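You operate a simulated robot arm through the tools that you are given. There is no shell and no other tool. Be economical: measure what you need, move in short steps, check, and stop when the job is done.

You run a simulated robot arm. Do the job below in one go: nothing can be reset, and whatever is moved stays where it is left.

## Task
Try both bungs in the ring gauge and sort them.
Fine: one that goes in stands in the green tray, one that does not in the black tray. Set down upright: bung.

The check looks at the end state, three seconds after you hand in, the way a careful person would. Anything else that was tipped, shoved, dropped, spilled or broken makes it a failure.

## Robot
A 6-joint arm with a two-finger gripper on a trunk, on a base that drives. Base frame: it is fixed to the floor where the robot stands at the start and does not move with it; the origin is under the middle of the robot, x ahead of it, y to its left, z up; the surface under the hand at the start is at about z = 800. Readings come in mm, degrees, newtons and seconds.
It reaches about 1298 mm from its shoulder. Its first joint turns from -149.0 to 149.0 degrees. Places, roughly: bung gauge [500, -100, 800]; inside the bung tray [700, -100, 800]; inside the rework tray [700, -300, 800]. Payload 1.57 kg.
The tool frame sits at the grasp point between the pads (the TCP): z along the fingers, y along the line on which they close. The tips reach 21 mm beyond it. Largest opening 70 mm; the body of the gripper starts 50 mm behind the TCP.
Orientation is that of the tool frame in the base frame, as a unit quaternion [x, y, z, w]. With the fingers straight down and closing along the base's y, the tool's x points along the base's -x, its y along +y and its z along -z.

## Interface
- The arm moves only by the tool jog_arm. Its argument "deltas" is a list that holds one entry, the list of rows, each a list of 7 numbers: the shift along the tool's x, y, z in mm, then the turn, a rotation vector about the tool's x, y, z in degrees, then the gripper command, from -1 (fully open) to 1 (shut), values between in proportion. In form: [[[x, y, z, wx, wy, wz, hand], ...]]. A call has 1 to 12 rows; each row is the pose to reach, as a shift and turn from the pose commanded when the call began, along the tool's axes at that moment. Each row takes 0.2 s and may step no farther than 50 mm and 8.6 degrees from the row before; otherwise, or with a gripper value out of range, the whole call is refused. Where a pose cannot be reached the arm comes as near as it can. A force on the tool above 40 N (or 10 N above the force at the start of the call, whichever is more), or a blocked arm, ends the call early, and 0.2 s more pass. The fingers move at their own pace and stop on an object; they squeeze with about 30 N. The grip force told is the motor's: it shows also when the fingers shut on nothing. Time passes only in rows, and 0.2 s behind the last, so rows that repeat a pose let the fingers close. The reply holds the time, the measured pose of the TCP, the force on the tool along the base axes, the opening and the grip force, in the units named above and with some noise, with the torque about the TCP (base axes, N m) and any sound that the robot's microphone picked up.
- Cameras (640 x 400 px; columns grow to the right, rows downward): "scene" is now at [20.9, 135.7, 1800.1]; the picture's right is [-0.54, -0.84, 0.00], its down [-0.63, 0.41, -0.66] and it looks along [0.56, -0.36, -0.75] (base axes); focal length 286 px, centre (320, 200). "wrist" rides on the gripper at [79, 4, -81] in the tool frame; the picture's right is [-0.05, 1.00, 0.00], its down [-0.67, -0.03, -0.75] and it looks along [-0.74, -0.04, 0.67] (tool axes); focal length 256 px, centre (320, 200). There is no depth. A picture from a camera that has moved, and an enlarged one, comes with that camera's place and axes in the base frame and with its lens.
- grab_frame(camera): a new picture of that camera. It takes no simulated time.
- move_column(by): slides the trunk up (or, below 0, down) by that many mm; the arm and the scene camera ride with it, the base frame stays. It gives what a move gives, with no picture.
- steer(legs): drives the robot by 1 to 6 legs, each [ahead, turn to the left] in mm and degrees, along the robot's own axes; the way and the turn of a leg run together, so that a leg with both is an arc; at most 1500 mm and 180 degrees a leg. The arm and the cameras ride along, it lands a little off, and it stops where it bumps. It gives what a move gives.
- turn_head(pan, tilt): turns the head with the scene camera to pan (to the left, within 155 degrees either way) and tilt (down, from -29 to 69), counted from straight ahead of the robot. It gives what a move gives.
- close_up(camera, box): a new picture of the part [left, top, right, bottom] of that camera's present view, enlarged. It takes no simulated time.
- hand_in(): hands the job in; it is judged then, once.

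Go step by step. Nothing tells you exact positions but the pictures and the camera data: compare them with the known pose of the tool, close in by small moves and look again before you grip or let go. The budget is 120 turns and 98 pictures, counting those below and the enlarged ones. Unless the task says otherwise, let go and move clear before handing in, and close with one line.

The tools are called after "Request:" as a command line: name --argument value ..., lists and objects as JSON in quotes. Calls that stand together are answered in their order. jog_arm: Moves the arm, as the interface text tells. Its arguments: {"type":"object","properties":{"deltas":{"type":"array","items":{"type":"array","items":{"type":"array","items":{"type":"number"}}}}},"required":["deltas"]} The other tools are called the same way: move_column (by) slides the trunk up or down; steer (legs) drives the base; turn_head (pan, tilt) turns the head that bears the scene camera; grab_frame (camera) takes a picture; close_up (camera, box) takes an enlarged picture of a part of a camera's view; hand_in () hands the job in.

At the start:

```text
time: 0.0
position: [557.9, -479.6, 1137.6]
ee_rot: [0.008, 1.0, -0.001, 0.0]
wrist_force: [0.4, 0.0, 0.4]
ft_torque: [0.0, 0.01, -0.01]
opening: 70.0
grasp_force: 0.1
trunk travel left (down, up): [-819.0, 151.0]
robot x, y, heading: [-1.4, 8.9, 0.0]
head pan, tilt: [-32.9, 48.6]
```

scene: 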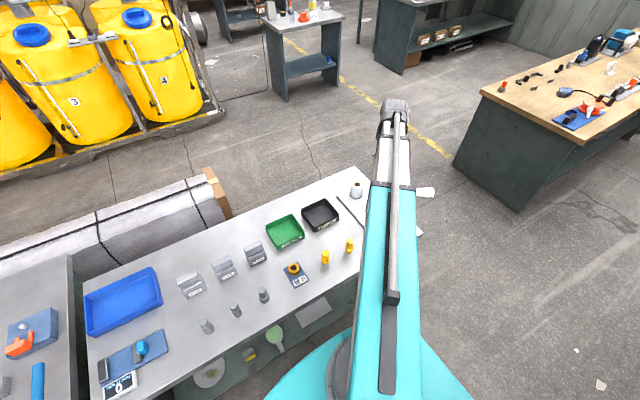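
wrist: 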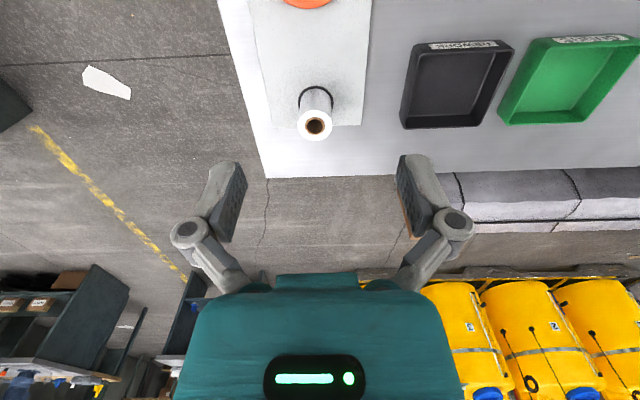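

I see a bench with two yellow bungs, a ring gauge, and green and black trays. I'll zoom in on them for measurements.

Request:
close_up --camera "scene" --box '[240, 170, 400, 310]'

Request:
close_up --camera "scene" --box '[270, 230, 370, 300]'

```text
2.86 times, centred on (320, 240) of scene
camera zoom: at [20.9, 135.7, 1800.1], right [-0.54, -0.84, 0.0], down [-0.63, 0.41, -0.66], along [0.56, -0.36, -0.75], focal length 817 px, centre (320, 86)
```

zoom: 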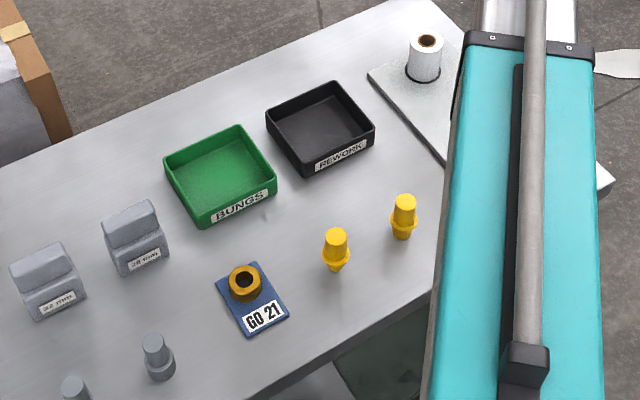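

```text
5.71 times, centred on (320, 265) of scene
camera zoom: at [20.9, 135.7, 1800.1], right [-0.54, -0.84, 0.0], down [-0.63, 0.41, -0.66], along [0.56, -0.36, -0.75], focal length 1634 px, centre (320, -171)
```

zoom: 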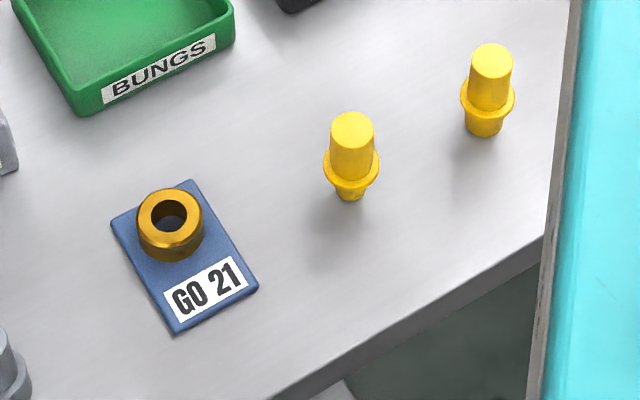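

The bungs are near (480,-182) and (474,-288), with the ring near (515,-65). I'll move the hand high above them for a wrist view.

Request:
jog_arm --deltas '[[[20, 37, 17, 0, 0, 0, -1], [40, 75, 34, 0, 0, 0, -1], [60, 112, 51, 0, 0, 0, -1], [80, 150, 68, 0, 0, 0, -1], [100, 188, 85, 0, 0, 0, -1], [120, 225, 102, 0, 0, 0, -1], [140, 262, 120, 0, 0, 0, -1], [158, 300, 137, 0, 0, 0, -1]]]'

Request:
grab_frame --camera "wrist"

Request:
grab_frame --camera "scene"

```text
time: 1.8
position: [479.3, -223.8, 1137.3]
ee_rot: [0.008, 1.0, -0.001, -0.001]
wrist_force: [0.1, 0.3, -1.1]
ft_torque: [0.03, -0.04, -0.01]
opening: 70.2
grasp_force: 0.0
out of reach, approached as far as the arm can: row 1, 2, 3, 4, 5, 6, 7, 8
trunk travel left (down, up): [-819.0, 151.0]
robot x, y, heading: [-1.2, 7.1, 0.2]
head pan, tilt: [-32.9, 48.6]
```

```text
93 pictures are left
camera wrist: at [400.1, -218.1, 1219.5], right [0.07, 1.0, 0.0], down [0.67, -0.05, 0.74], along [0.74, -0.05, -0.67], focal length 256 px, centre (320, 200)
```

wrist: 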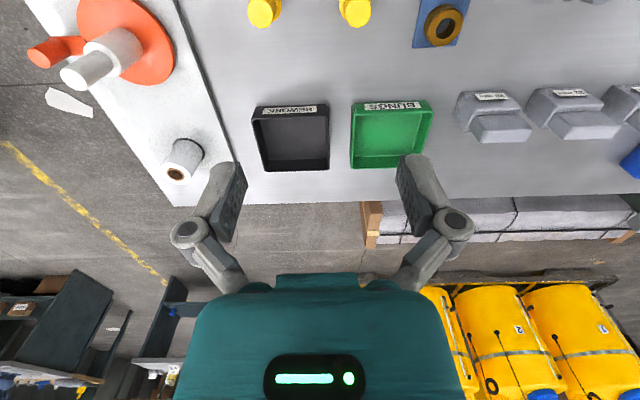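

```text
92 pictures are left
camera scene: at [21.1, 135.9, 1800.1], right [-0.54, -0.84, 0.0], down [-0.63, 0.41, -0.66], along [0.56, -0.36, -0.75], focal length 286 px, centre (320, 200)
```

scene: 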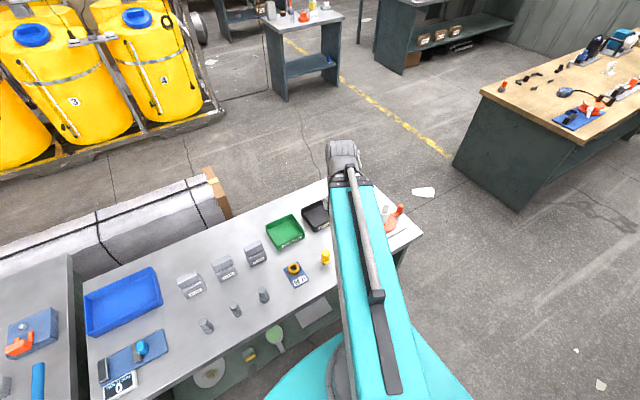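

The arm ran out of reach going down from this trunk height. I'll lower the trunk.

Request:
move_column --by -160

Request:
grab_frame --camera "scene"

Request:
grab_frame --camera "wrist"

```text
time: 3.6
position: [479.6, -224.8, 978.3]
ee_rot: [0.009, 1.0, -0.001, 0.0]
wrist_force: [-0.3, 0.7, 0.3]
ft_torque: [-0.02, -0.01, 0.0]
opening: 70.1
grasp_force: 0.1
trunk travel left (down, up): [-659.0, 311.0]
robot x, y, heading: [2.2, 9.4, 0.0]
head pan, tilt: [-32.9, 48.6]
```

```text
91 pictures are left
camera scene: at [20.8, 135.8, 1640.2], right [-0.54, -0.84, 0.0], down [-0.63, 0.41, -0.66], along [0.56, -0.36, -0.75], focal length 286 px, centre (320, 200)
```

scene: 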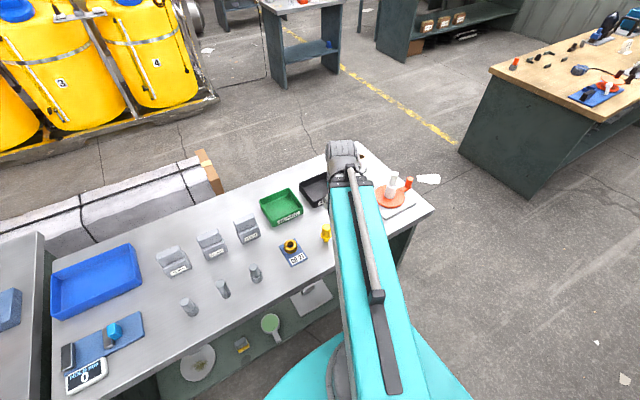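

```text
90 pictures are left
camera wrist: at [399.8, -218.5, 1059.6], right [0.07, 1.0, 0.0], down [0.67, -0.05, 0.74], along [0.74, -0.05, -0.67], focal length 256 px, centre (320, 200)
```

wrist: 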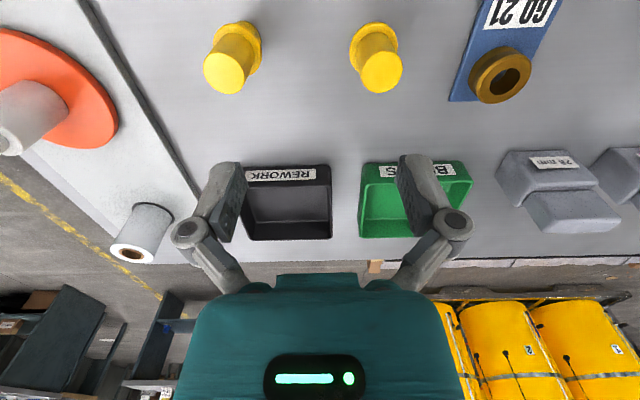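

Bung A is around (474,-182) with its top near z 885, and bung B is near (474,-288). I'll make a small upward test move to see how commands behave after the clipped move.

Request:
jog_arm --deltas '[[[0, 0, -20, 0, 0, 0, -1]]]'

```text
time: 4.0
position: [479.1, -224.6, 977.1]
ee_rot: [0.008, 1.0, 0.0, 0.0]
wrist_force: [0.2, -0.1, -0.2]
ft_torque: [0.02, 0.01, -0.02]
opening: 70.0
grasp_force: 0.0
out of reach, approached as far as the arm can: row 1
trunk travel left (down, up): [-659.0, 311.0]
robot x, y, heading: [-1.4, 9.0, 0.5]
head pan, tilt: [-32.9, 48.6]
```

The target may still be the unreachable one, so I'll command a larger climb to see whether the hand responds.

Request:
jog_arm --deltas '[[[0, 0, -50, 0, 0, 0, -1], [0, 0, -100, 0, 0, 0, -1]]]'

```text
time: 4.6
position: [478.9, -223.3, 977.1]
ee_rot: [0.008, 1.0, -0.002, 0.001]
wrist_force: [0.4, 1.1, -0.1]
ft_torque: [0.02, 0.01, -0.02]
opening: 69.9
grasp_force: 0.0
out of reach, approached as far as the arm can: row 1, 2
trunk travel left (down, up): [-659.0, 311.0]
robot x, y, heading: [2.7, 7.0, 0.2]
head pan, tilt: [-32.9, 48.6]
```

Going up doesn't work either, so I'll try moving outward.

Request:
jog_arm --deltas '[[[-25, 0, 0, 0, 0, 0, -1], [-50, 0, 0, 0, 0, 0, -1]]]'

```text
time: 5.2
position: [529.7, -222.8, 976.5]
ee_rot: [0.008, 1.0, -0.001, -0.001]
wrist_force: [0.8, -0.7, -0.8]
ft_torque: [0.01, -0.01, 0.02]
opening: 70.0
grasp_force: 0.0
trunk travel left (down, up): [-659.0, 311.0]
robot x, y, heading: [1.0, 9.6, 0.2]
head pan, tilt: [-32.9, 48.6]
```

The hand can't come closer than about 500 mm from the robot. I'll back the base up 200 mm to give the arm room.

Request:
steer --legs '[[-200, 0]]'

Request:
grab_frame --camera "wrist"

Request:
grab_frame --camera "scene"

```text
time: 7.1
position: [326.3, -223.8, 977.0]
ee_rot: [0.008, 1.0, -0.001, 0.0]
wrist_force: [0.1, 0.6, 0.1]
ft_torque: [0.0, -0.02, -0.01]
opening: 70.4
grasp_force: 0.1
trunk travel left (down, up): [-659.0, 311.0]
robot x, y, heading: [-205.4, 9.9, 0.2]
head pan, tilt: [-32.9, 48.6]
```

```text
89 pictures are left
camera wrist: at [247.1, -217.5, 1059.5], right [0.07, 1.0, 0.0], down [0.67, -0.04, 0.74], along [0.74, -0.05, -0.67], focal length 256 px, centre (320, 200)
```

wrist: 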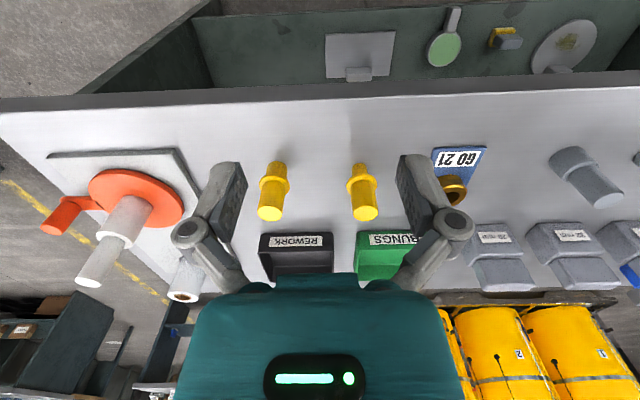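

```text
88 pictures are left
camera scene: at [-182.3, 135.6, 1640.1], right [-0.54, -0.84, 0.0], down [-0.63, 0.41, -0.66], along [0.56, -0.36, -0.75], focal length 286 px, centre (320, 200)
```

scene: 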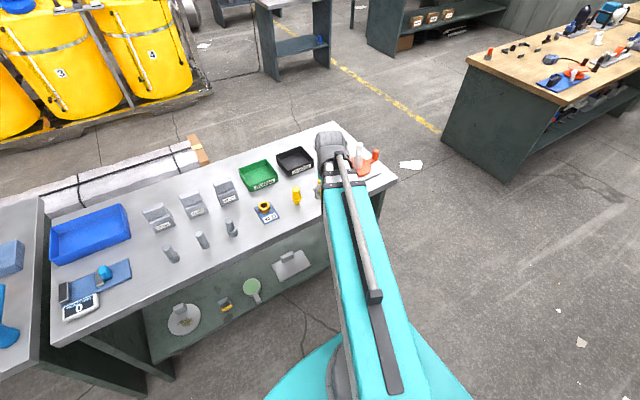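

The wrist camera now gives a good side-on view. I'll zoom in on the bungs and the gauge.

Request:
close_up --camera "wrist" --box '[240, 140, 400, 240]'

Request:
close_up --camera "wrist" --box '[360, 120, 520, 220]'

```text
4.00 times, centred on (320, 190) of wrist
camera zoom: at [247.1, -217.5, 1059.5], right [0.07, 1.0, 0.0], down [0.67, -0.04, 0.74], along [0.74, -0.05, -0.67], focal length 1024 px, centre (320, 240)
```

zoom: 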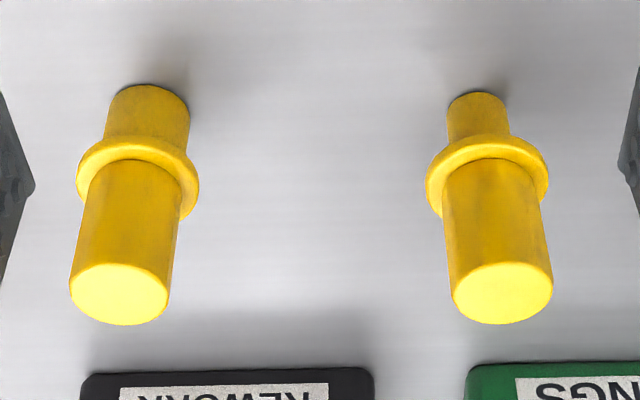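

```text
4.00 times, centred on (440, 170) of wrist
camera zoom: at [247.1, -217.5, 1059.5], right [0.07, 1.0, 0.0], down [0.67, -0.04, 0.74], along [0.74, -0.05, -0.67], focal length 1024 px, centre (-160, 320)
```

zoom: 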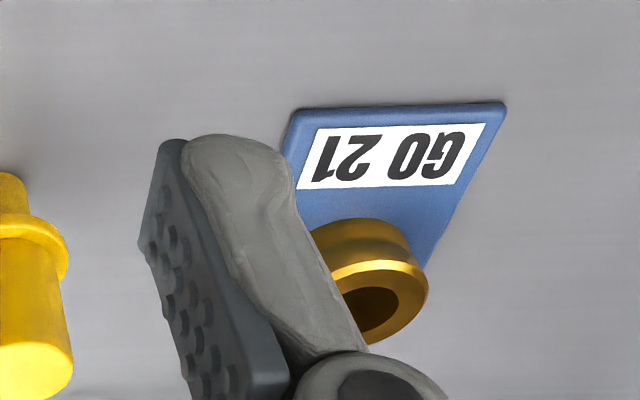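

Bung A (narrow nose) is at about (475,-181) and bung B (wide nose) at about (467,-289). Their tops are near z 877 and the flanges near z 832. I'll move above A and check the alignment.

Request:
jog_arm --deltas '[[[-49, 8, 0, 0, 0, 0, -1], [-98, 23, 0, 0, 0, 0, -1], [-147, 36, 10, 0, 0, 0, -1], [-148, 45, 37, 0, 0, 0, -1], [-148, 45, 37, 0, 0, 0, -1]]]'

Request:
grab_frame --camera "wrist"

```text
refused: row 2 steps farther than a row can; nothing moved
```

```text
85 pictures are left
camera wrist: at [247.1, -217.5, 1059.5], right [0.07, 1.0, 0.0], down [0.67, -0.04, 0.74], along [0.74, -0.05, -0.67], focal length 256 px, centre (320, 200)
```

wrist: 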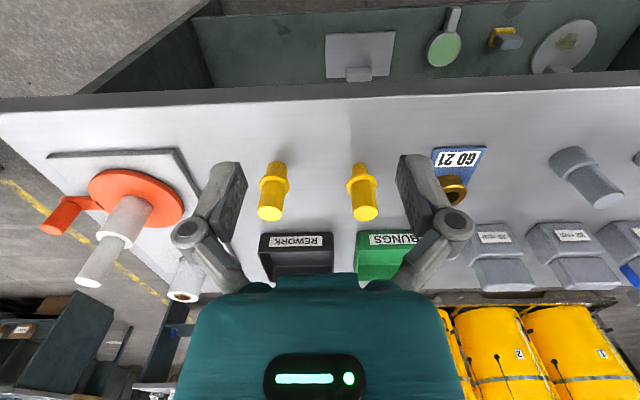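

That step was too long, so I'll resend it in smaller steps.

Request:
jog_arm --deltas '[[[-37, 11, 5, 0, 0, 0, -1], [-74, 22, 10, 0, 0, 0, -1], [-111, 33, 15, 0, 0, 0, -1], [-148, 45, 20, 0, 0, 0, -1], [-148, 45, 27, 0, 0, 0, -1]]]'

Request:
grab_frame --camera "wrist"

```text
time: 8.3
position: [472.8, -181.3, 978.0]
ee_rot: [0.007, 1.0, -0.001, -0.001]
wrist_force: [0.4, -0.5, -0.2]
ft_torque: [0.02, 0.02, 0.0]
opening: 70.1
grasp_force: 0.1
out of reach, approached as far as the arm can: row 1, 2, 3, 4, 5
trunk travel left (down, up): [-659.0, 311.0]
robot x, y, heading: [-204.0, 14.2, -0.1]
head pan, tilt: [-32.9, 48.6]
```

```text
84 pictures are left
camera wrist: at [394.1, -175.4, 1059.4], right [0.07, 1.0, 0.0], down [0.67, -0.04, 0.74], along [0.74, -0.05, -0.67], focal length 256 px, centre (320, 200)
```

wrist: 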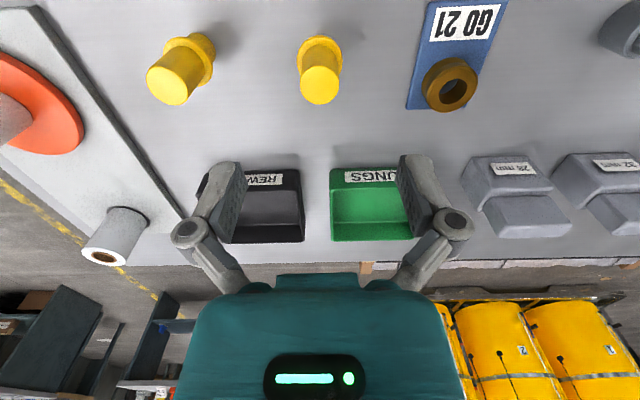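

The hand is above bung A in x and y, and it seems height has to come from the trunk. I'll zoom in on the ring for its centre.

Request:
close_up --camera "wrist" --box '[390, 0, 518, 120]'

Request:
close_up --camera "wrist" --box '[270, 20, 370, 120]'

Request:
move_column --by -55

Request:
grab_frame --camera "wrist"

```text
3.33 times, centred on (454, 60) of wrist
camera zoom: at [394.1, -175.4, 1059.4], right [0.07, 1.0, 0.0], down [0.67, -0.04, 0.74], along [0.74, -0.05, -0.67], focal length 853 px, centre (-127, 667)
```

zoom: 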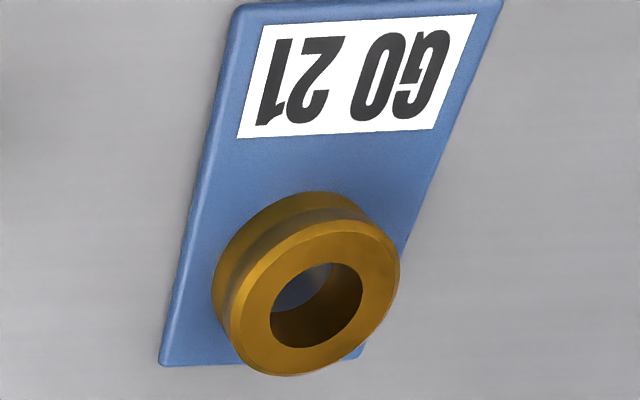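

```text
4.00 times, centred on (320, 70) of wrist
camera zoom: at [394.1, -175.4, 1059.4], right [0.07, 1.0, 0.0], down [0.67, -0.04, 0.74], along [0.74, -0.05, -0.67], focal length 1024 px, centre (320, 720)
```

zoom: 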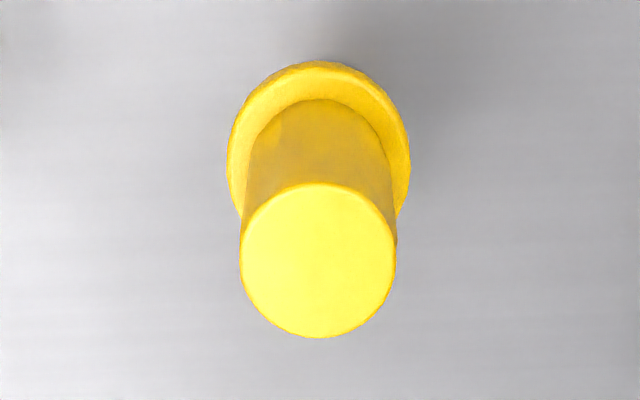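

```text
time: 9.2
position: [472.4, -182.3, 923.4]
ee_rot: [0.008, 1.0, 0.0, 0.0]
wrist_force: [0.3, -0.9, 0.1]
ft_torque: [0.0, 0.0, -0.02]
opening: 69.9
grasp_force: 0.1
trunk travel left (down, up): [-604.0, 366.0]
robot x, y, heading: [-205.1, 9.2, 0.1]
head pan, tilt: [-32.9, 48.6]
```

```text
81 pictures are left
camera wrist: at [393.8, -175.8, 1004.5], right [0.07, 1.0, 0.0], down [0.67, -0.04, 0.74], along [0.74, -0.05, -0.67], focal length 256 px, centre (320, 200)
```

wrist: 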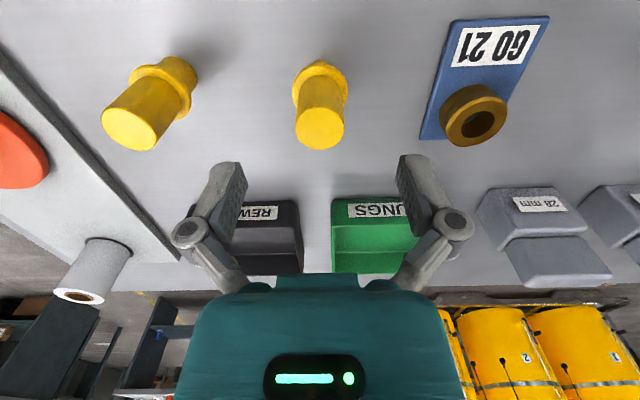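

Ring centre is about (510,-61). The hand is aligned over A, so I'll lower it to grip height with the tips above the flange.

Request:
move_column --by -57

Request:
grab_frame --camera "wrist"

```text
time: 10.2
position: [471.9, -180.1, 865.5]
ee_rot: [0.007, 1.0, -0.001, -0.001]
wrist_force: [0.0, -0.9, 0.4]
ft_torque: [0.02, -0.03, 0.03]
opening: 69.9
grasp_force: 0.1
trunk travel left (down, up): [-547.0, 423.0]
robot x, y, heading: [-202.0, 8.5, 0.2]
head pan, tilt: [-32.9, 48.6]
```

```text
80 pictures are left
camera wrist: at [393.7, -175.8, 947.5], right [0.07, 1.0, 0.0], down [0.67, -0.04, 0.74], along [0.74, -0.05, -0.67], focal length 256 px, centre (320, 200)
```

wrist: 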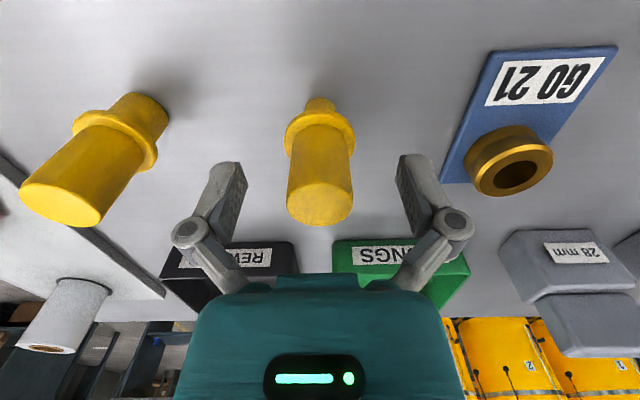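

The bung is centred between the fingers with the tips above the flange, so I'll close.

Request:
jog_arm --deltas '[[[0, 0, 0, 0, 0, 0, 1], [0, 0, 0, 0, 0, 0, 1], [0, 0, 0, 0, 0, 0, 1], [0, 0, 0, 0, 0, 0, 1], [0, 0, 0, 0, 0, 0, 1]]]'

Request:
grab_frame --camera "wrist"

```text
time: 11.4
position: [472.5, -181.7, 866.7]
ee_rot: [0.008, 1.0, 0.0, 0.001]
wrist_force: [-0.2, 0.4, 3.7]
ft_torque: [0.01, -0.02, 0.03]
opening: 26.6
grasp_force: 29.8
trunk travel left (down, up): [-547.0, 423.0]
robot x, y, heading: [-198.8, 6.9, 0.3]
head pan, tilt: [-32.9, 48.6]
```

```text
79 pictures are left
camera wrist: at [393.6, -175.8, 947.7], right [0.07, 1.0, 0.0], down [0.67, -0.04, 0.74], along [0.74, -0.05, -0.67], focal length 256 px, centre (320, 200)
```

wrist: 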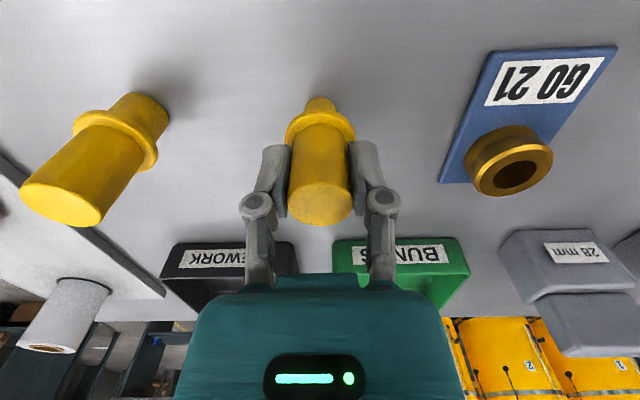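

A is gripped at 26.6 mm. I'll lift with the trunk and check.

Request:
move_column --by 75

Request:
jog_arm --deltas '[[[-9, 30, 0, 0, 0, 0, 1], [-18, 60, 0, 0, 0, 0, 1], [-28, 90, 0, 0, 0, 0, 1], [-37, 120, 0, 0, 0, 0, 1], [-37, 120, 0, 0, 0, 0, 1]]]'

Request:
grab_frame --camera "wrist"

Request:
grab_frame --camera "scene"

```text
time: 12.5
position: [472.3, -181.6, 940.0]
ee_rot: [0.007, 1.0, 0.0, -0.001]
wrist_force: [-0.4, 0.0, -0.7]
ft_torque: [-0.01, 0.02, 0.0]
opening: 26.6
grasp_force: 30.2
trunk travel left (down, up): [-622.0, 348.0]
robot x, y, heading: [-202.7, 14.0, 0.0]
head pan, tilt: [-32.9, 48.6]
```

```text
time: 13.7
position: [510.1, -59.9, 941.0]
ee_rot: [0.008, 1.0, 0.0, 0.0]
wrist_force: [0.0, 0.0, -0.4]
ft_torque: [-0.04, 0.0, -0.01]
opening: 26.6
grasp_force: 30.1
trunk travel left (down, up): [-622.0, 348.0]
robot x, y, heading: [-200.6, 9.4, 0.1]
head pan, tilt: [-32.9, 48.6]
```

```text
78 pictures are left
camera wrist: at [432.2, -54.7, 1022.4], right [0.07, 1.0, 0.0], down [0.67, -0.04, 0.74], along [0.74, -0.05, -0.67], focal length 256 px, centre (320, 200)
```

wrist: 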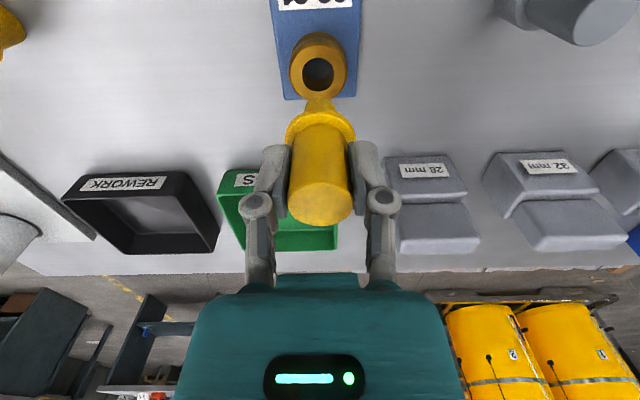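

```text
77 pictures are left
camera scene: at [-182.2, 135.9, 1603.1], right [-0.54, -0.84, 0.0], down [-0.63, 0.41, -0.66], along [0.56, -0.36, -0.75], focal length 286 px, centre (320, 200)
```

scene: 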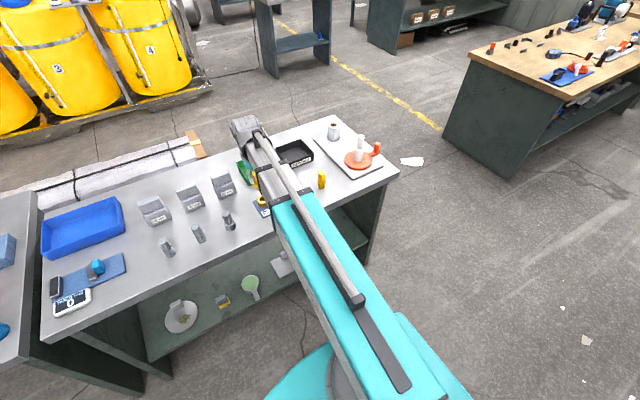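

The bung is nearly over the ring. I'll zoom in to refine the ring position.

Request:
close_up --camera "wrist" --box '[260, 0, 388, 120]'

```text
3.33 times, centred on (324, 60) of wrist
camera zoom: at [432.2, -54.7, 1022.4], right [0.07, 1.0, 0.0], down [0.67, -0.04, 0.74], along [0.74, -0.05, -0.67], focal length 853 px, centre (307, 667)
```

zoom: 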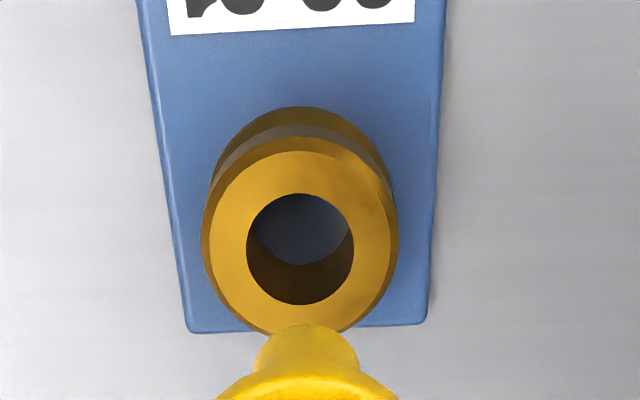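

The ring centre is around (509,-61.6) with its top near z 829. I'll correct by about -1.5 in x and -1.7 in y, lower to just above the ring, and look.

Request:
jog_arm --deltas '[[[1.5, -1.7, 0, 0, 0, 0, 1], [1.5, -1.7, 0, 0, 0, 0, 1]]]'

Request:
move_column --by -36

Request:
close_up --camera "wrist" --box '[260, 40, 388, 160]'

```text
time: 14.3
position: [510.1, -63.2, 940.3]
ee_rot: [0.008, 1.0, -0.001, -0.001]
wrist_force: [-0.7, -0.5, -1.5]
ft_torque: [0.02, 0.01, 0.0]
opening: 26.7
grasp_force: 29.7
trunk travel left (down, up): [-622.0, 348.0]
robot x, y, heading: [-203.6, 10.0, -0.1]
head pan, tilt: [-32.9, 48.6]
```

```text
time: 15.1
position: [509.7, -62.7, 904.6]
ee_rot: [0.008, 1.0, -0.002, 0.0]
wrist_force: [0.0, 0.4, -1.6]
ft_torque: [0.02, -0.02, 0.02]
opening: 26.7
grasp_force: 29.7
trunk travel left (down, up): [-586.0, 384.0]
robot x, y, heading: [-204.0, 6.9, 0.3]
head pan, tilt: [-32.9, 48.6]
```

```text
3.33 times, centred on (324, 100) of wrist
camera zoom: at [430.4, -57.2, 986.4], right [0.07, 1.0, 0.0], down [0.67, -0.04, 0.74], along [0.74, -0.05, -0.67], focal length 853 px, centre (307, 533)
```

zoom: 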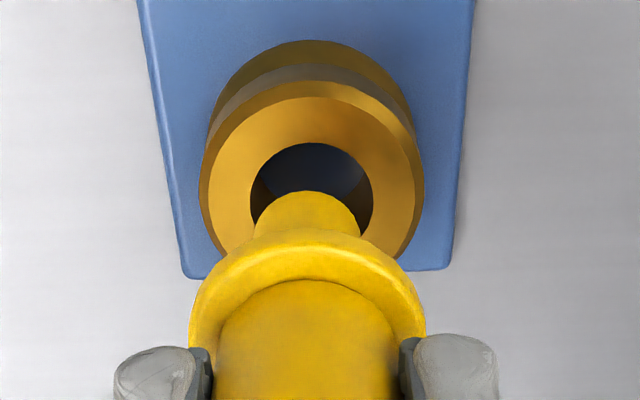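

The nose sits about 2 mm too far forward and 0.9 mm to the right of the bore. I'll correct and lower a little.

Request:
jog_arm --deltas '[[[2, 0.9, 0, 0, 0, 0, 1], [2, 0.9, 0, 0, 0, 0, 1]]]'

Request:
move_column --by -7

Request:
close_up --camera "wrist" --box '[260, 40, 388, 160]'

```text
time: 15.7
position: [507.3, -61.7, 903.1]
ee_rot: [0.008, 1.0, -0.001, 0.001]
wrist_force: [-0.2, -0.6, -0.9]
ft_torque: [-0.01, 0.01, -0.03]
opening: 26.7
grasp_force: 29.7
trunk travel left (down, up): [-586.0, 384.0]
robot x, y, heading: [-204.7, 10.0, -0.1]
head pan, tilt: [-32.9, 48.6]
```

```text
time: 16.3
position: [507.1, -60.6, 897.5]
ee_rot: [0.008, 1.0, -0.001, 0.0]
wrist_force: [-0.2, 0.8, -0.5]
ft_torque: [0.03, 0.02, -0.05]
opening: 26.9
grasp_force: 29.8
trunk travel left (down, up): [-579.0, 391.0]
robot x, y, heading: [-201.1, 7.3, 0.2]
head pan, tilt: [-32.9, 48.6]
```

```text
3.33 times, centred on (324, 100) of wrist
camera zoom: at [428.7, -55.7, 979.4], right [0.07, 1.0, 0.0], down [0.67, -0.04, 0.74], along [0.74, -0.05, -0.67], focal length 853 px, centre (307, 533)
```

zoom: 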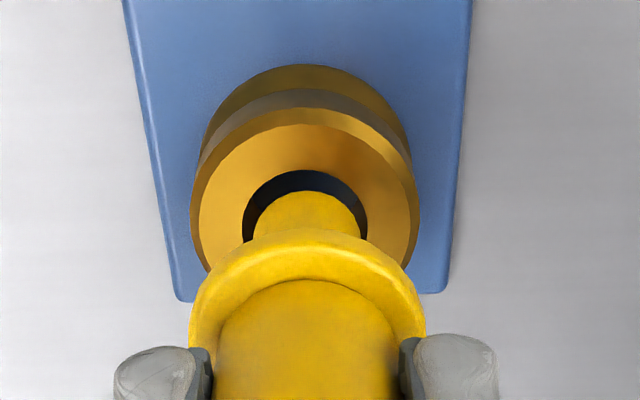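

It's nearly concentric. I'll nudge -0.35 in y and lower 4 mm more while watching the force.

Request:
jog_arm --deltas '[[[0, -0.4, 0, 0, 0, 0, 1], [0, -0.4, 0, 0, 0, 0, 1]]]'

Request:
move_column --by -3

Request:
close_up --camera "wrist" --box '[260, 40, 388, 160]'

```text
time: 16.9
position: [507.6, -62.4, 898.1]
ee_rot: [0.008, 1.0, -0.001, -0.001]
wrist_force: [-0.1, 1.1, -0.6]
ft_torque: [-0.01, 0.06, 0.02]
opening: 26.6
grasp_force: 30.2
trunk travel left (down, up): [-579.0, 391.0]
robot x, y, heading: [-202.6, 7.0, -0.0]
head pan, tilt: [-32.9, 48.6]
```

```text
time: 17.4
position: [509.0, -62.8, 892.9]
ee_rot: [0.008, 1.0, -0.002, 0.001]
wrist_force: [0.4, -0.2, -0.6]
ft_torque: [0.0, -0.02, 0.01]
opening: 26.6
grasp_force: 30.5
trunk travel left (down, up): [-576.0, 394.0]
robot x, y, heading: [-202.9, 6.9, 0.2]
head pan, tilt: [-32.9, 48.6]
```

```text
3.33 times, centred on (324, 100) of wrist
camera zoom: at [428.6, -56.5, 976.4], right [0.07, 1.0, 0.0], down [0.67, -0.04, 0.74], along [0.74, -0.05, -0.67], focal length 853 px, centre (307, 533)
```

zoom: 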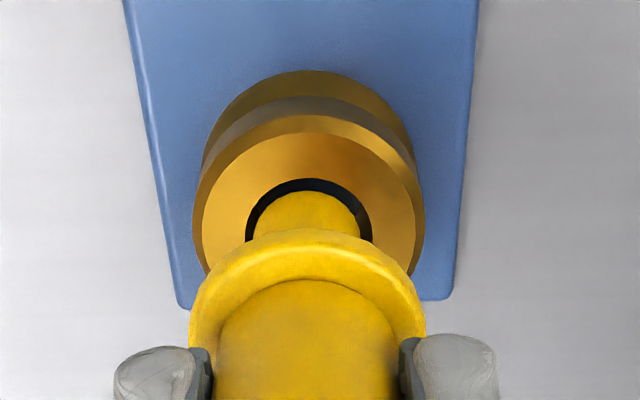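

Still free of contact with the gap shrinking evenly. I'll nudge +0.3 in y and lower 3 mm more.

Request:
jog_arm --deltas '[[[0, 0.3, 0, 0, 0, 0, 1], [0, 0.3, 0, 0, 0, 0, 1]]]'

Request:
move_column --by -3

Request:
close_up --camera "wrist" --box '[260, 40, 388, 160]'

```text
time: 18.0
position: [507.9, -61.4, 894.0]
ee_rot: [0.009, 1.0, -0.001, -0.001]
wrist_force: [-0.1, -0.2, -0.3]
ft_torque: [0.05, 0.01, -0.03]
opening: 26.8
grasp_force: 30.1
trunk travel left (down, up): [-576.0, 394.0]
robot x, y, heading: [-200.2, 8.2, 0.1]
head pan, tilt: [-32.9, 48.6]
```

```text
time: 18.5
position: [506.8, -62.1, 892.0]
ee_rot: [0.009, 1.0, -0.001, 0.0]
wrist_force: [-0.6, 0.3, -0.3]
ft_torque: [0.01, -0.03, 0.01]
opening: 26.6
grasp_force: 30.1
trunk travel left (down, up): [-573.0, 397.0]
robot x, y, heading: [-204.5, 9.3, 0.0]
head pan, tilt: [-32.9, 48.6]
```

```text
3.33 times, centred on (324, 100) of wrist
camera zoom: at [428.4, -56.0, 973.4], right [0.07, 1.0, 0.0], down [0.67, -0.04, 0.74], along [0.74, -0.05, -0.67], focal length 853 px, centre (307, 533)
```

zoom: 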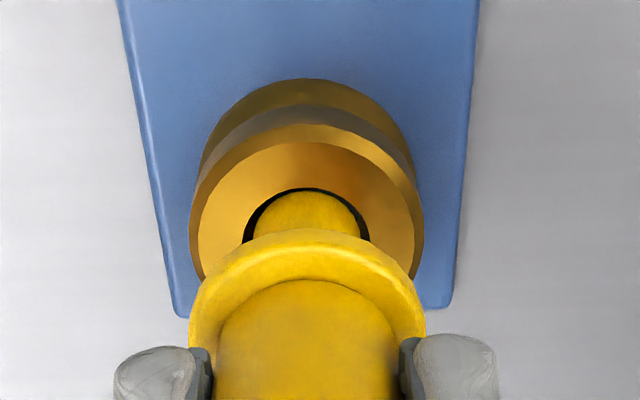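

It's centred laterally with a small gap at the near side. I'll lower 2 mm and check the force.

Request:
move_column --by -2

Request:
close_up --camera "wrist" --box '[270, 70, 370, 140]'

```text
time: 19.1
position: [506.6, -61.4, 889.5]
ee_rot: [0.008, 1.0, -0.001, -0.001]
wrist_force: [-1.0, -0.4, -1.0]
ft_torque: [-0.02, 0.01, -0.02]
opening: 26.6
grasp_force: 29.9
trunk travel left (down, up): [-571.0, 399.0]
robot x, y, heading: [-201.9, 7.7, 0.2]
head pan, tilt: [-32.9, 48.6]
```

```text
5.71 times, centred on (320, 105) of wrist
camera zoom: at [428.4, -56.1, 971.4], right [0.07, 1.0, 0.0], down [0.67, -0.04, 0.74], along [0.74, -0.05, -0.67], focal length 1463 px, centre (320, 743)
```

zoom: 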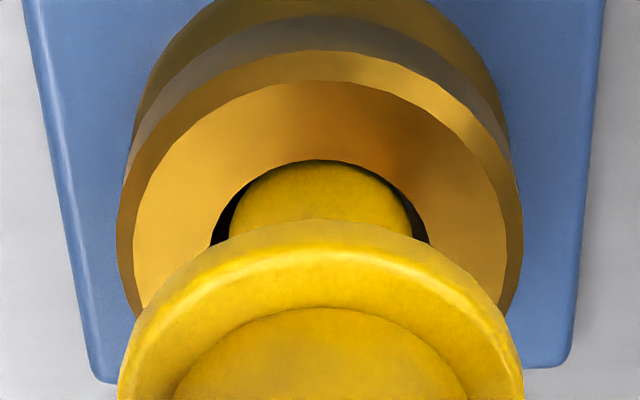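

No force yet, but the nose now sits close to the near rim. I'll shift +1.2 mm in x and look again.

Request:
jog_arm --deltas '[[[-1.2, 0, 0, 0, 0, 0, 1], [-1.2, 0, 0, 0, 0, 0, 1]]]'

Request:
close_up --camera "wrist" --box '[270, 70, 370, 140]'

```text
time: 19.6
position: [509.3, -63.0, 889.3]
ee_rot: [0.008, 1.0, -0.001, 0.001]
wrist_force: [-0.5, 0.1, -0.7]
ft_torque: [0.01, -0.01, 0.02]
opening: 26.7
grasp_force: 30.6
trunk travel left (down, up): [-571.0, 399.0]
robot x, y, heading: [-200.5, 8.5, 0.1]
head pan, tilt: [-32.9, 48.6]
```

```text
5.71 times, centred on (320, 105) of wrist
camera zoom: at [429.7, -56.1, 971.4], right [0.07, 1.0, 0.0], down [0.67, -0.04, 0.74], along [0.74, -0.05, -0.67], focal length 1463 px, centre (320, 743)
```

zoom: 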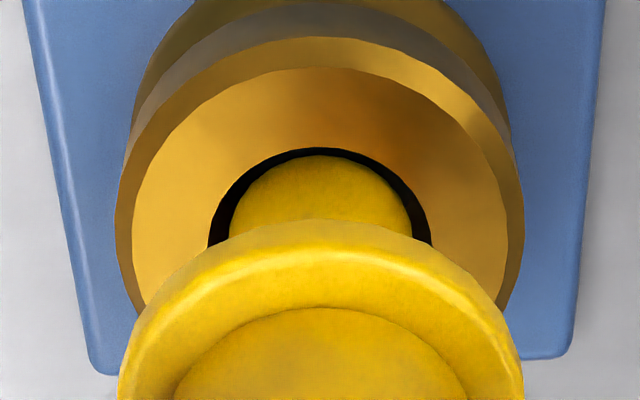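

Clear of the rim again. I'll lower 3 mm and check.

Request:
move_column --by -3

Request:
close_up --camera "wrist" --box '[270, 70, 370, 140]'

```text
time: 20.2
position: [509.7, -61.5, 886.7]
ee_rot: [0.008, 1.0, -0.002, -0.001]
wrist_force: [0.2, -0.8, 0.0]
ft_torque: [0.01, -0.03, -0.01]
opening: 26.5
grasp_force: 29.8
trunk travel left (down, up): [-568.0, 402.0]
robot x, y, heading: [-200.3, 9.5, 0.2]
head pan, tilt: [-32.9, 48.6]
```

```text
5.71 times, centred on (320, 105) of wrist
camera zoom: at [429.6, -56.2, 968.4], right [0.07, 1.0, 0.0], down [0.67, -0.04, 0.74], along [0.74, -0.05, -0.67], focal length 1463 px, centre (320, 743)
```

zoom: 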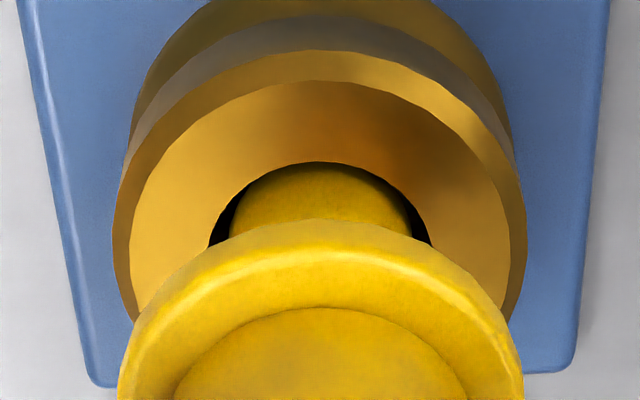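

The rim now cuts off and shades the nose end, so it has entered the ring without force. I'll centre a bit more and continue down.

Request:
jog_arm --deltas '[[[-0.7, 0, 0, 0, 0, 0, 1], [-0.7, 0, 0, 0, 0, 0, 1]]]'

Request:
move_column --by -4

Request:
close_up --camera "wrist" --box '[270, 70, 370, 140]'

```text
time: 20.8
position: [509.4, -62.3, 886.3]
ee_rot: [0.008, 1.0, 0.0, -0.001]
wrist_force: [0.0, -1.1, -0.2]
ft_torque: [0.02, 0.0, 0.02]
opening: 26.5
grasp_force: 30.0
trunk travel left (down, up): [-568.0, 402.0]
robot x, y, heading: [-203.5, 5.7, 0.2]
head pan, tilt: [-32.9, 48.6]
```

```text
time: 21.3
position: [507.7, -61.5, 881.9]
ee_rot: [0.008, 1.0, -0.001, -0.001]
wrist_force: [-0.2, 0.5, -0.5]
ft_torque: [0.03, -0.01, -0.04]
opening: 26.8
grasp_force: 30.3
trunk travel left (down, up): [-564.0, 406.0]
robot x, y, heading: [-206.7, 8.2, 0.2]
head pan, tilt: [-32.9, 48.6]
```

```text
5.71 times, centred on (320, 105) of wrist
camera zoom: at [430.4, -56.2, 964.4], right [0.07, 1.0, 0.0], down [0.67, -0.04, 0.74], along [0.74, -0.05, -0.67], focal length 1463 px, centre (320, 743)
```

zoom: 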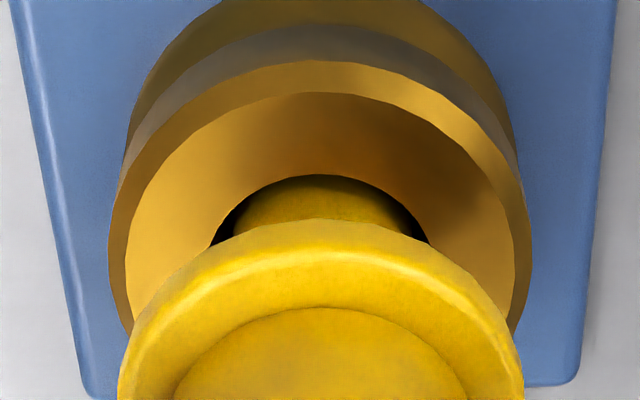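

It's going in with no force. One more small +x nudge, then further down.

Request:
jog_arm --deltas '[[[-0.7, 0, 0, 0, 0, 0, 1], [-0.7, 0, 0, 0, 0, 0, 1]]]'

Request:
move_column --by -5

Request:
close_up --camera "wrist" --box '[260, 60, 388, 160]'

```text
time: 21.9
position: [510.4, -61.3, 882.6]
ee_rot: [0.007, 1.0, -0.001, -0.001]
wrist_force: [-0.2, 0.0, -0.9]
ft_torque: [-0.02, 0.0, -0.01]
opening: 26.8
grasp_force: 29.9
trunk travel left (down, up): [-564.0, 406.0]
robot x, y, heading: [-206.2, 8.5, 0.2]
head pan, tilt: [-32.9, 48.6]
```

```text
time: 22.4
position: [509.5, -62.3, 877.3]
ee_rot: [0.008, 1.0, -0.001, 0.0]
wrist_force: [0.2, -0.4, -0.6]
ft_torque: [-0.01, 0.03, -0.03]
opening: 26.6
grasp_force: 29.9
trunk travel left (down, up): [-559.0, 411.0]
robot x, y, heading: [-201.1, 8.4, -0.0]
head pan, tilt: [-32.9, 48.6]
```

```text
4.00 times, centred on (324, 110) of wrist
camera zoom: at [430.8, -56.2, 959.4], right [0.07, 1.0, 0.0], down [0.67, -0.04, 0.74], along [0.74, -0.05, -0.67], focal length 1024 px, centre (304, 560)
```

zoom: 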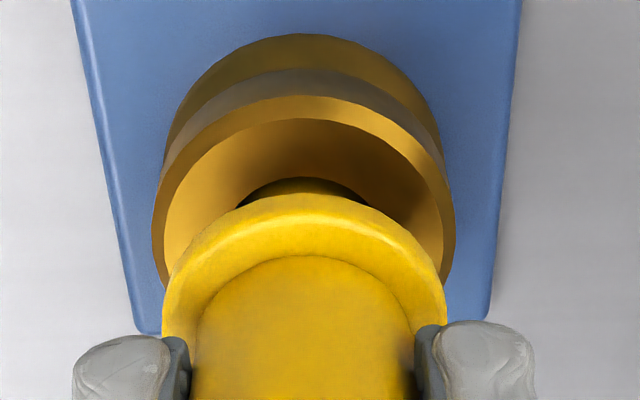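

Bung A is well inside the bore. I'll lower it a bit more to confirm, then lift it out.

Request:
move_column --by -4

Request:
move_column --by 55

Request:
grab_frame --camera "wrist"

```text
time: 23.0
position: [511.0, -60.6, 873.2]
ee_rot: [0.008, 1.0, -0.001, 0.0]
wrist_force: [-0.3, 0.1, -1.0]
ft_torque: [0.0, 0.03, -0.03]
opening: 26.7
grasp_force: 29.8
trunk travel left (down, up): [-555.0, 415.0]
robot x, y, heading: [-202.8, 10.4, -0.3]
head pan, tilt: [-32.9, 48.6]
```

```text
time: 23.9
position: [510.1, -62.2, 928.6]
ee_rot: [0.008, 1.0, -0.001, -0.001]
wrist_force: [0.0, -0.3, -0.1]
ft_torque: [-0.03, 0.02, 0.03]
opening: 26.7
grasp_force: 29.9
trunk travel left (down, up): [-610.0, 360.0]
robot x, y, heading: [-202.5, 9.5, 0.1]
head pan, tilt: [-32.9, 48.6]
```

```text
66 pictures are left
camera wrist: at [430.9, -56.2, 1010.4], right [0.07, 1.0, 0.0], down [0.67, -0.04, 0.74], along [0.74, -0.05, -0.67], focal length 256 px, centre (320, 200)
```

wrist: 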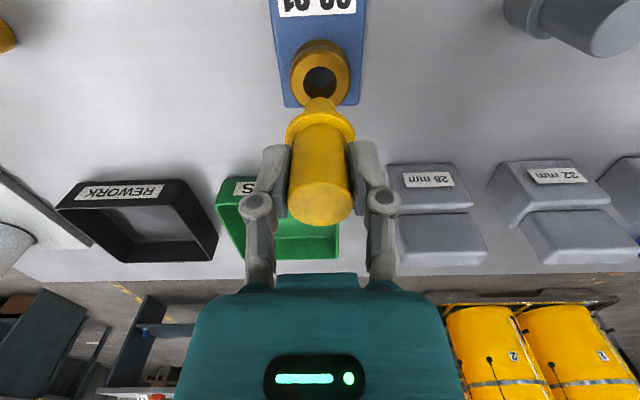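

Bung A fits, so it goes in the green tray. I'll raise a bit, move sideways, then go forward above the green tray.

Request:
move_column --by 20

Request:
jog_arm --deltas '[[[0, -20, 0, 0, 0, 0, 1], [0, -40, 0, 0, 0, 0, 1], [-40, -40, 0, 0, 0, 0, 1], [-80, -40, 0, 0, 0, 0, 1], [-115, -40, 0, 0, 0, 0, 1], [-150, -40, 0, 0, 0, 0, 1], [-150, -40, 0, 0, 0, 0, 1]]]'

Request:
grab_frame --camera "wrist"

Request:
grab_frame --camera "scene"

```text
time: 24.6
position: [510.5, -62.0, 949.4]
ee_rot: [0.009, 1.0, 0.0, -0.001]
wrist_force: [-1.0, -0.6, -1.1]
ft_torque: [0.0, -0.01, 0.02]
opening: 26.7
grasp_force: 29.4
trunk travel left (down, up): [-630.0, 340.0]
robot x, y, heading: [-207.1, 9.2, 0.1]
head pan, tilt: [-32.9, 48.6]
```

```text
time: 26.2
position: [658.7, -103.3, 948.7]
ee_rot: [0.008, 1.0, -0.002, -0.001]
wrist_force: [0.3, 0.2, 0.0]
ft_torque: [0.02, 0.03, -0.02]
opening: 27.0
grasp_force: 30.0
trunk travel left (down, up): [-630.0, 340.0]
robot x, y, heading: [-201.7, 6.3, 0.1]
head pan, tilt: [-32.9, 48.6]
```

```text
65 pictures are left
camera wrist: at [578.4, -98.0, 1030.3], right [0.07, 1.0, 0.0], down [0.67, -0.04, 0.74], along [0.74, -0.05, -0.67], focal length 256 px, centre (320, 200)
```

wrist: 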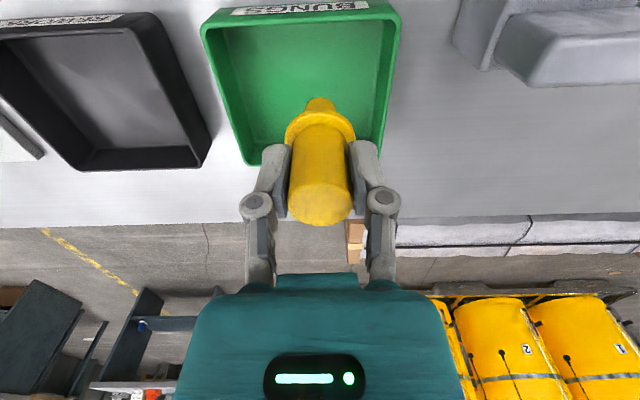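

```text
64 pictures are left
camera scene: at [-182.0, 135.5, 1611.1], right [-0.54, -0.84, 0.0], down [-0.63, 0.41, -0.66], along [0.56, -0.36, -0.75], focal length 286 px, centre (320, 200)
```

scene: 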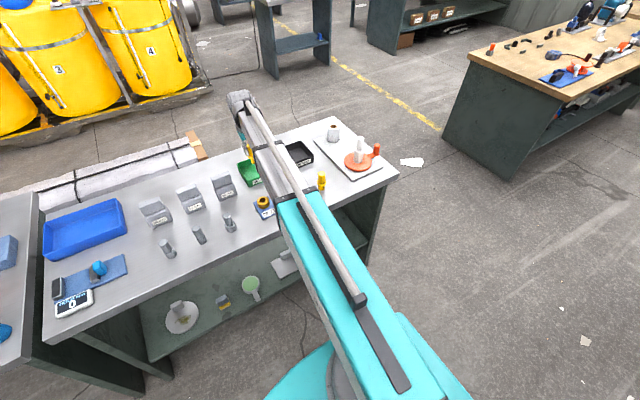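

The green tray spans about x 625–755 and y -181 to -49, centre (690,-115). I'll move there and lower partway.

Request:
jog_arm --deltas '[[[-15, -5, 0, 0, 0, 0, 1], [-30, -11, 0, 0, 0, 0, 1], [-30, -11, 0, 0, 0, 0, 1]]]'

Request:
move_column --by -65

Request:
grab_frame --camera "wrist"

```text
time: 27.0
position: [689.6, -115.7, 949.0]
ee_rot: [0.008, 1.0, -0.001, -0.001]
wrist_force: [-1.1, 0.4, -0.8]
ft_torque: [-0.01, 0.02, 0.01]
opening: 26.8
grasp_force: 29.8
trunk travel left (down, up): [-630.0, 340.0]
robot x, y, heading: [-204.5, 13.1, 0.2]
head pan, tilt: [-32.9, 48.6]
```

```text
time: 28.0
position: [689.9, -114.8, 884.4]
ee_rot: [0.008, 1.0, 0.0, 0.0]
wrist_force: [0.2, 0.5, -0.6]
ft_torque: [0.02, 0.02, -0.03]
opening: 26.7
grasp_force: 29.8
trunk travel left (down, up): [-565.0, 405.0]
robot x, y, heading: [-204.9, 12.0, 0.0]
head pan, tilt: [-32.9, 48.6]
```

```text
63 pictures are left
camera wrist: at [609.7, -109.4, 965.4], right [0.07, 1.0, 0.0], down [0.67, -0.04, 0.74], along [0.74, -0.05, -0.67], focal length 256 px, centre (320, 200)
```

wrist: 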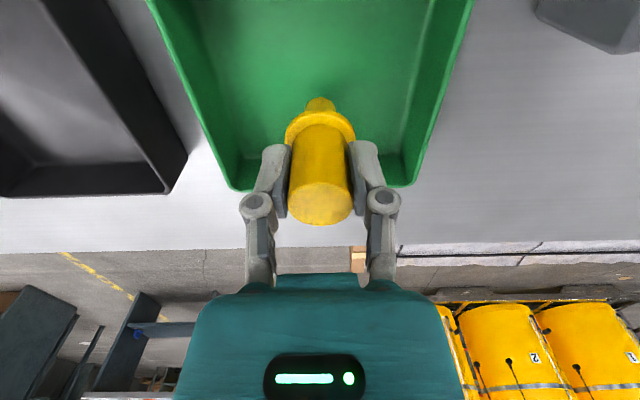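

It's inside the tray walls. I'll lower to contact in small steps.

Request:
move_column --by -11

Request:
move_column --by -2

Request:
close_up --camera "wrist" --box '[240, 60, 400, 160]'

```text
time: 28.6
position: [687.6, -114.5, 873.0]
ee_rot: [0.008, 1.0, -0.001, 0.0]
wrist_force: [-0.8, -0.2, 0.0]
ft_torque: [0.03, 0.04, -0.02]
opening: 26.8
grasp_force: 29.4
trunk travel left (down, up): [-554.0, 416.0]
robot x, y, heading: [-202.2, 10.3, 0.2]
head pan, tilt: [-32.9, 48.6]
```

```text
time: 29.1
position: [689.3, -115.2, 869.7]
ee_rot: [0.007, 1.0, -0.001, 0.0]
wrist_force: [1.6, -0.6, 4.2]
ft_torque: [-0.01, -0.07, 0.0]
opening: 26.7
grasp_force: 29.8
trunk travel left (down, up): [-552.0, 418.0]
robot x, y, heading: [-199.9, 11.1, 0.3]
head pan, tilt: [-32.9, 48.6]
```

```text
4.00 times, centred on (320, 110) of wrist
camera zoom: at [609.6, -109.4, 952.7], right [0.07, 1.0, 0.0], down [0.67, -0.04, 0.74], along [0.74, -0.05, -0.67], focal length 1024 px, centre (320, 560)
```

zoom: 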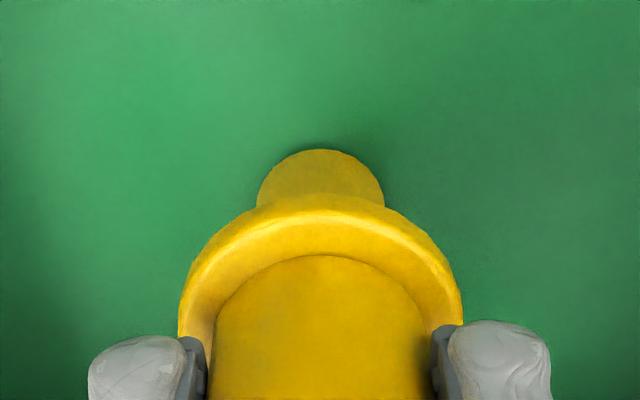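

It's in contact with the tray floor (4 N). I'll open partway, then raise straight up with the trunk.

Request:
jog_arm --deltas '[[[0, 0, 0, 0, 0, 0, 0.1], [0, 0, 0, 0, 0, 0, -0.4], [0, 0, 0, 0, 0, 0, -0.4], [0, 0, 0, 0, 0, 0, -0.4]]]'

Request:
move_column --by 100

Request:
grab_frame --camera "wrist"

```text
time: 30.1
position: [689.4, -114.5, 869.5]
ee_rot: [0.008, 1.0, 0.0, -0.001]
wrist_force: [0.2, 0.2, -0.1]
ft_torque: [0.0, -0.01, 0.01]
opening: 49.0
grasp_force: 0.1
trunk travel left (down, up): [-552.0, 418.0]
robot x, y, heading: [-205.1, 9.4, 0.4]
head pan, tilt: [-32.9, 48.6]
```

```text
time: 31.5
position: [689.0, -116.3, 970.5]
ee_rot: [0.008, 1.0, 0.0, 0.0]
wrist_force: [0.3, 0.0, -0.6]
ft_torque: [-0.02, -0.02, 0.0]
opening: 48.9
grasp_force: 0.0
trunk travel left (down, up): [-652.0, 318.0]
robot x, y, heading: [-205.2, 5.7, 0.3]
head pan, tilt: [-32.9, 48.6]
```

```text
61 pictures are left
camera wrist: at [609.9, -109.4, 1052.3], right [0.07, 1.0, 0.0], down [0.67, -0.04, 0.74], along [0.74, -0.05, -0.67], focal length 256 px, centre (320, 200)
```

wrist: 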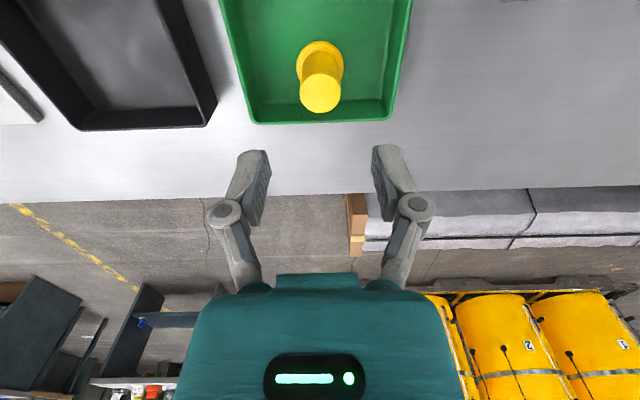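

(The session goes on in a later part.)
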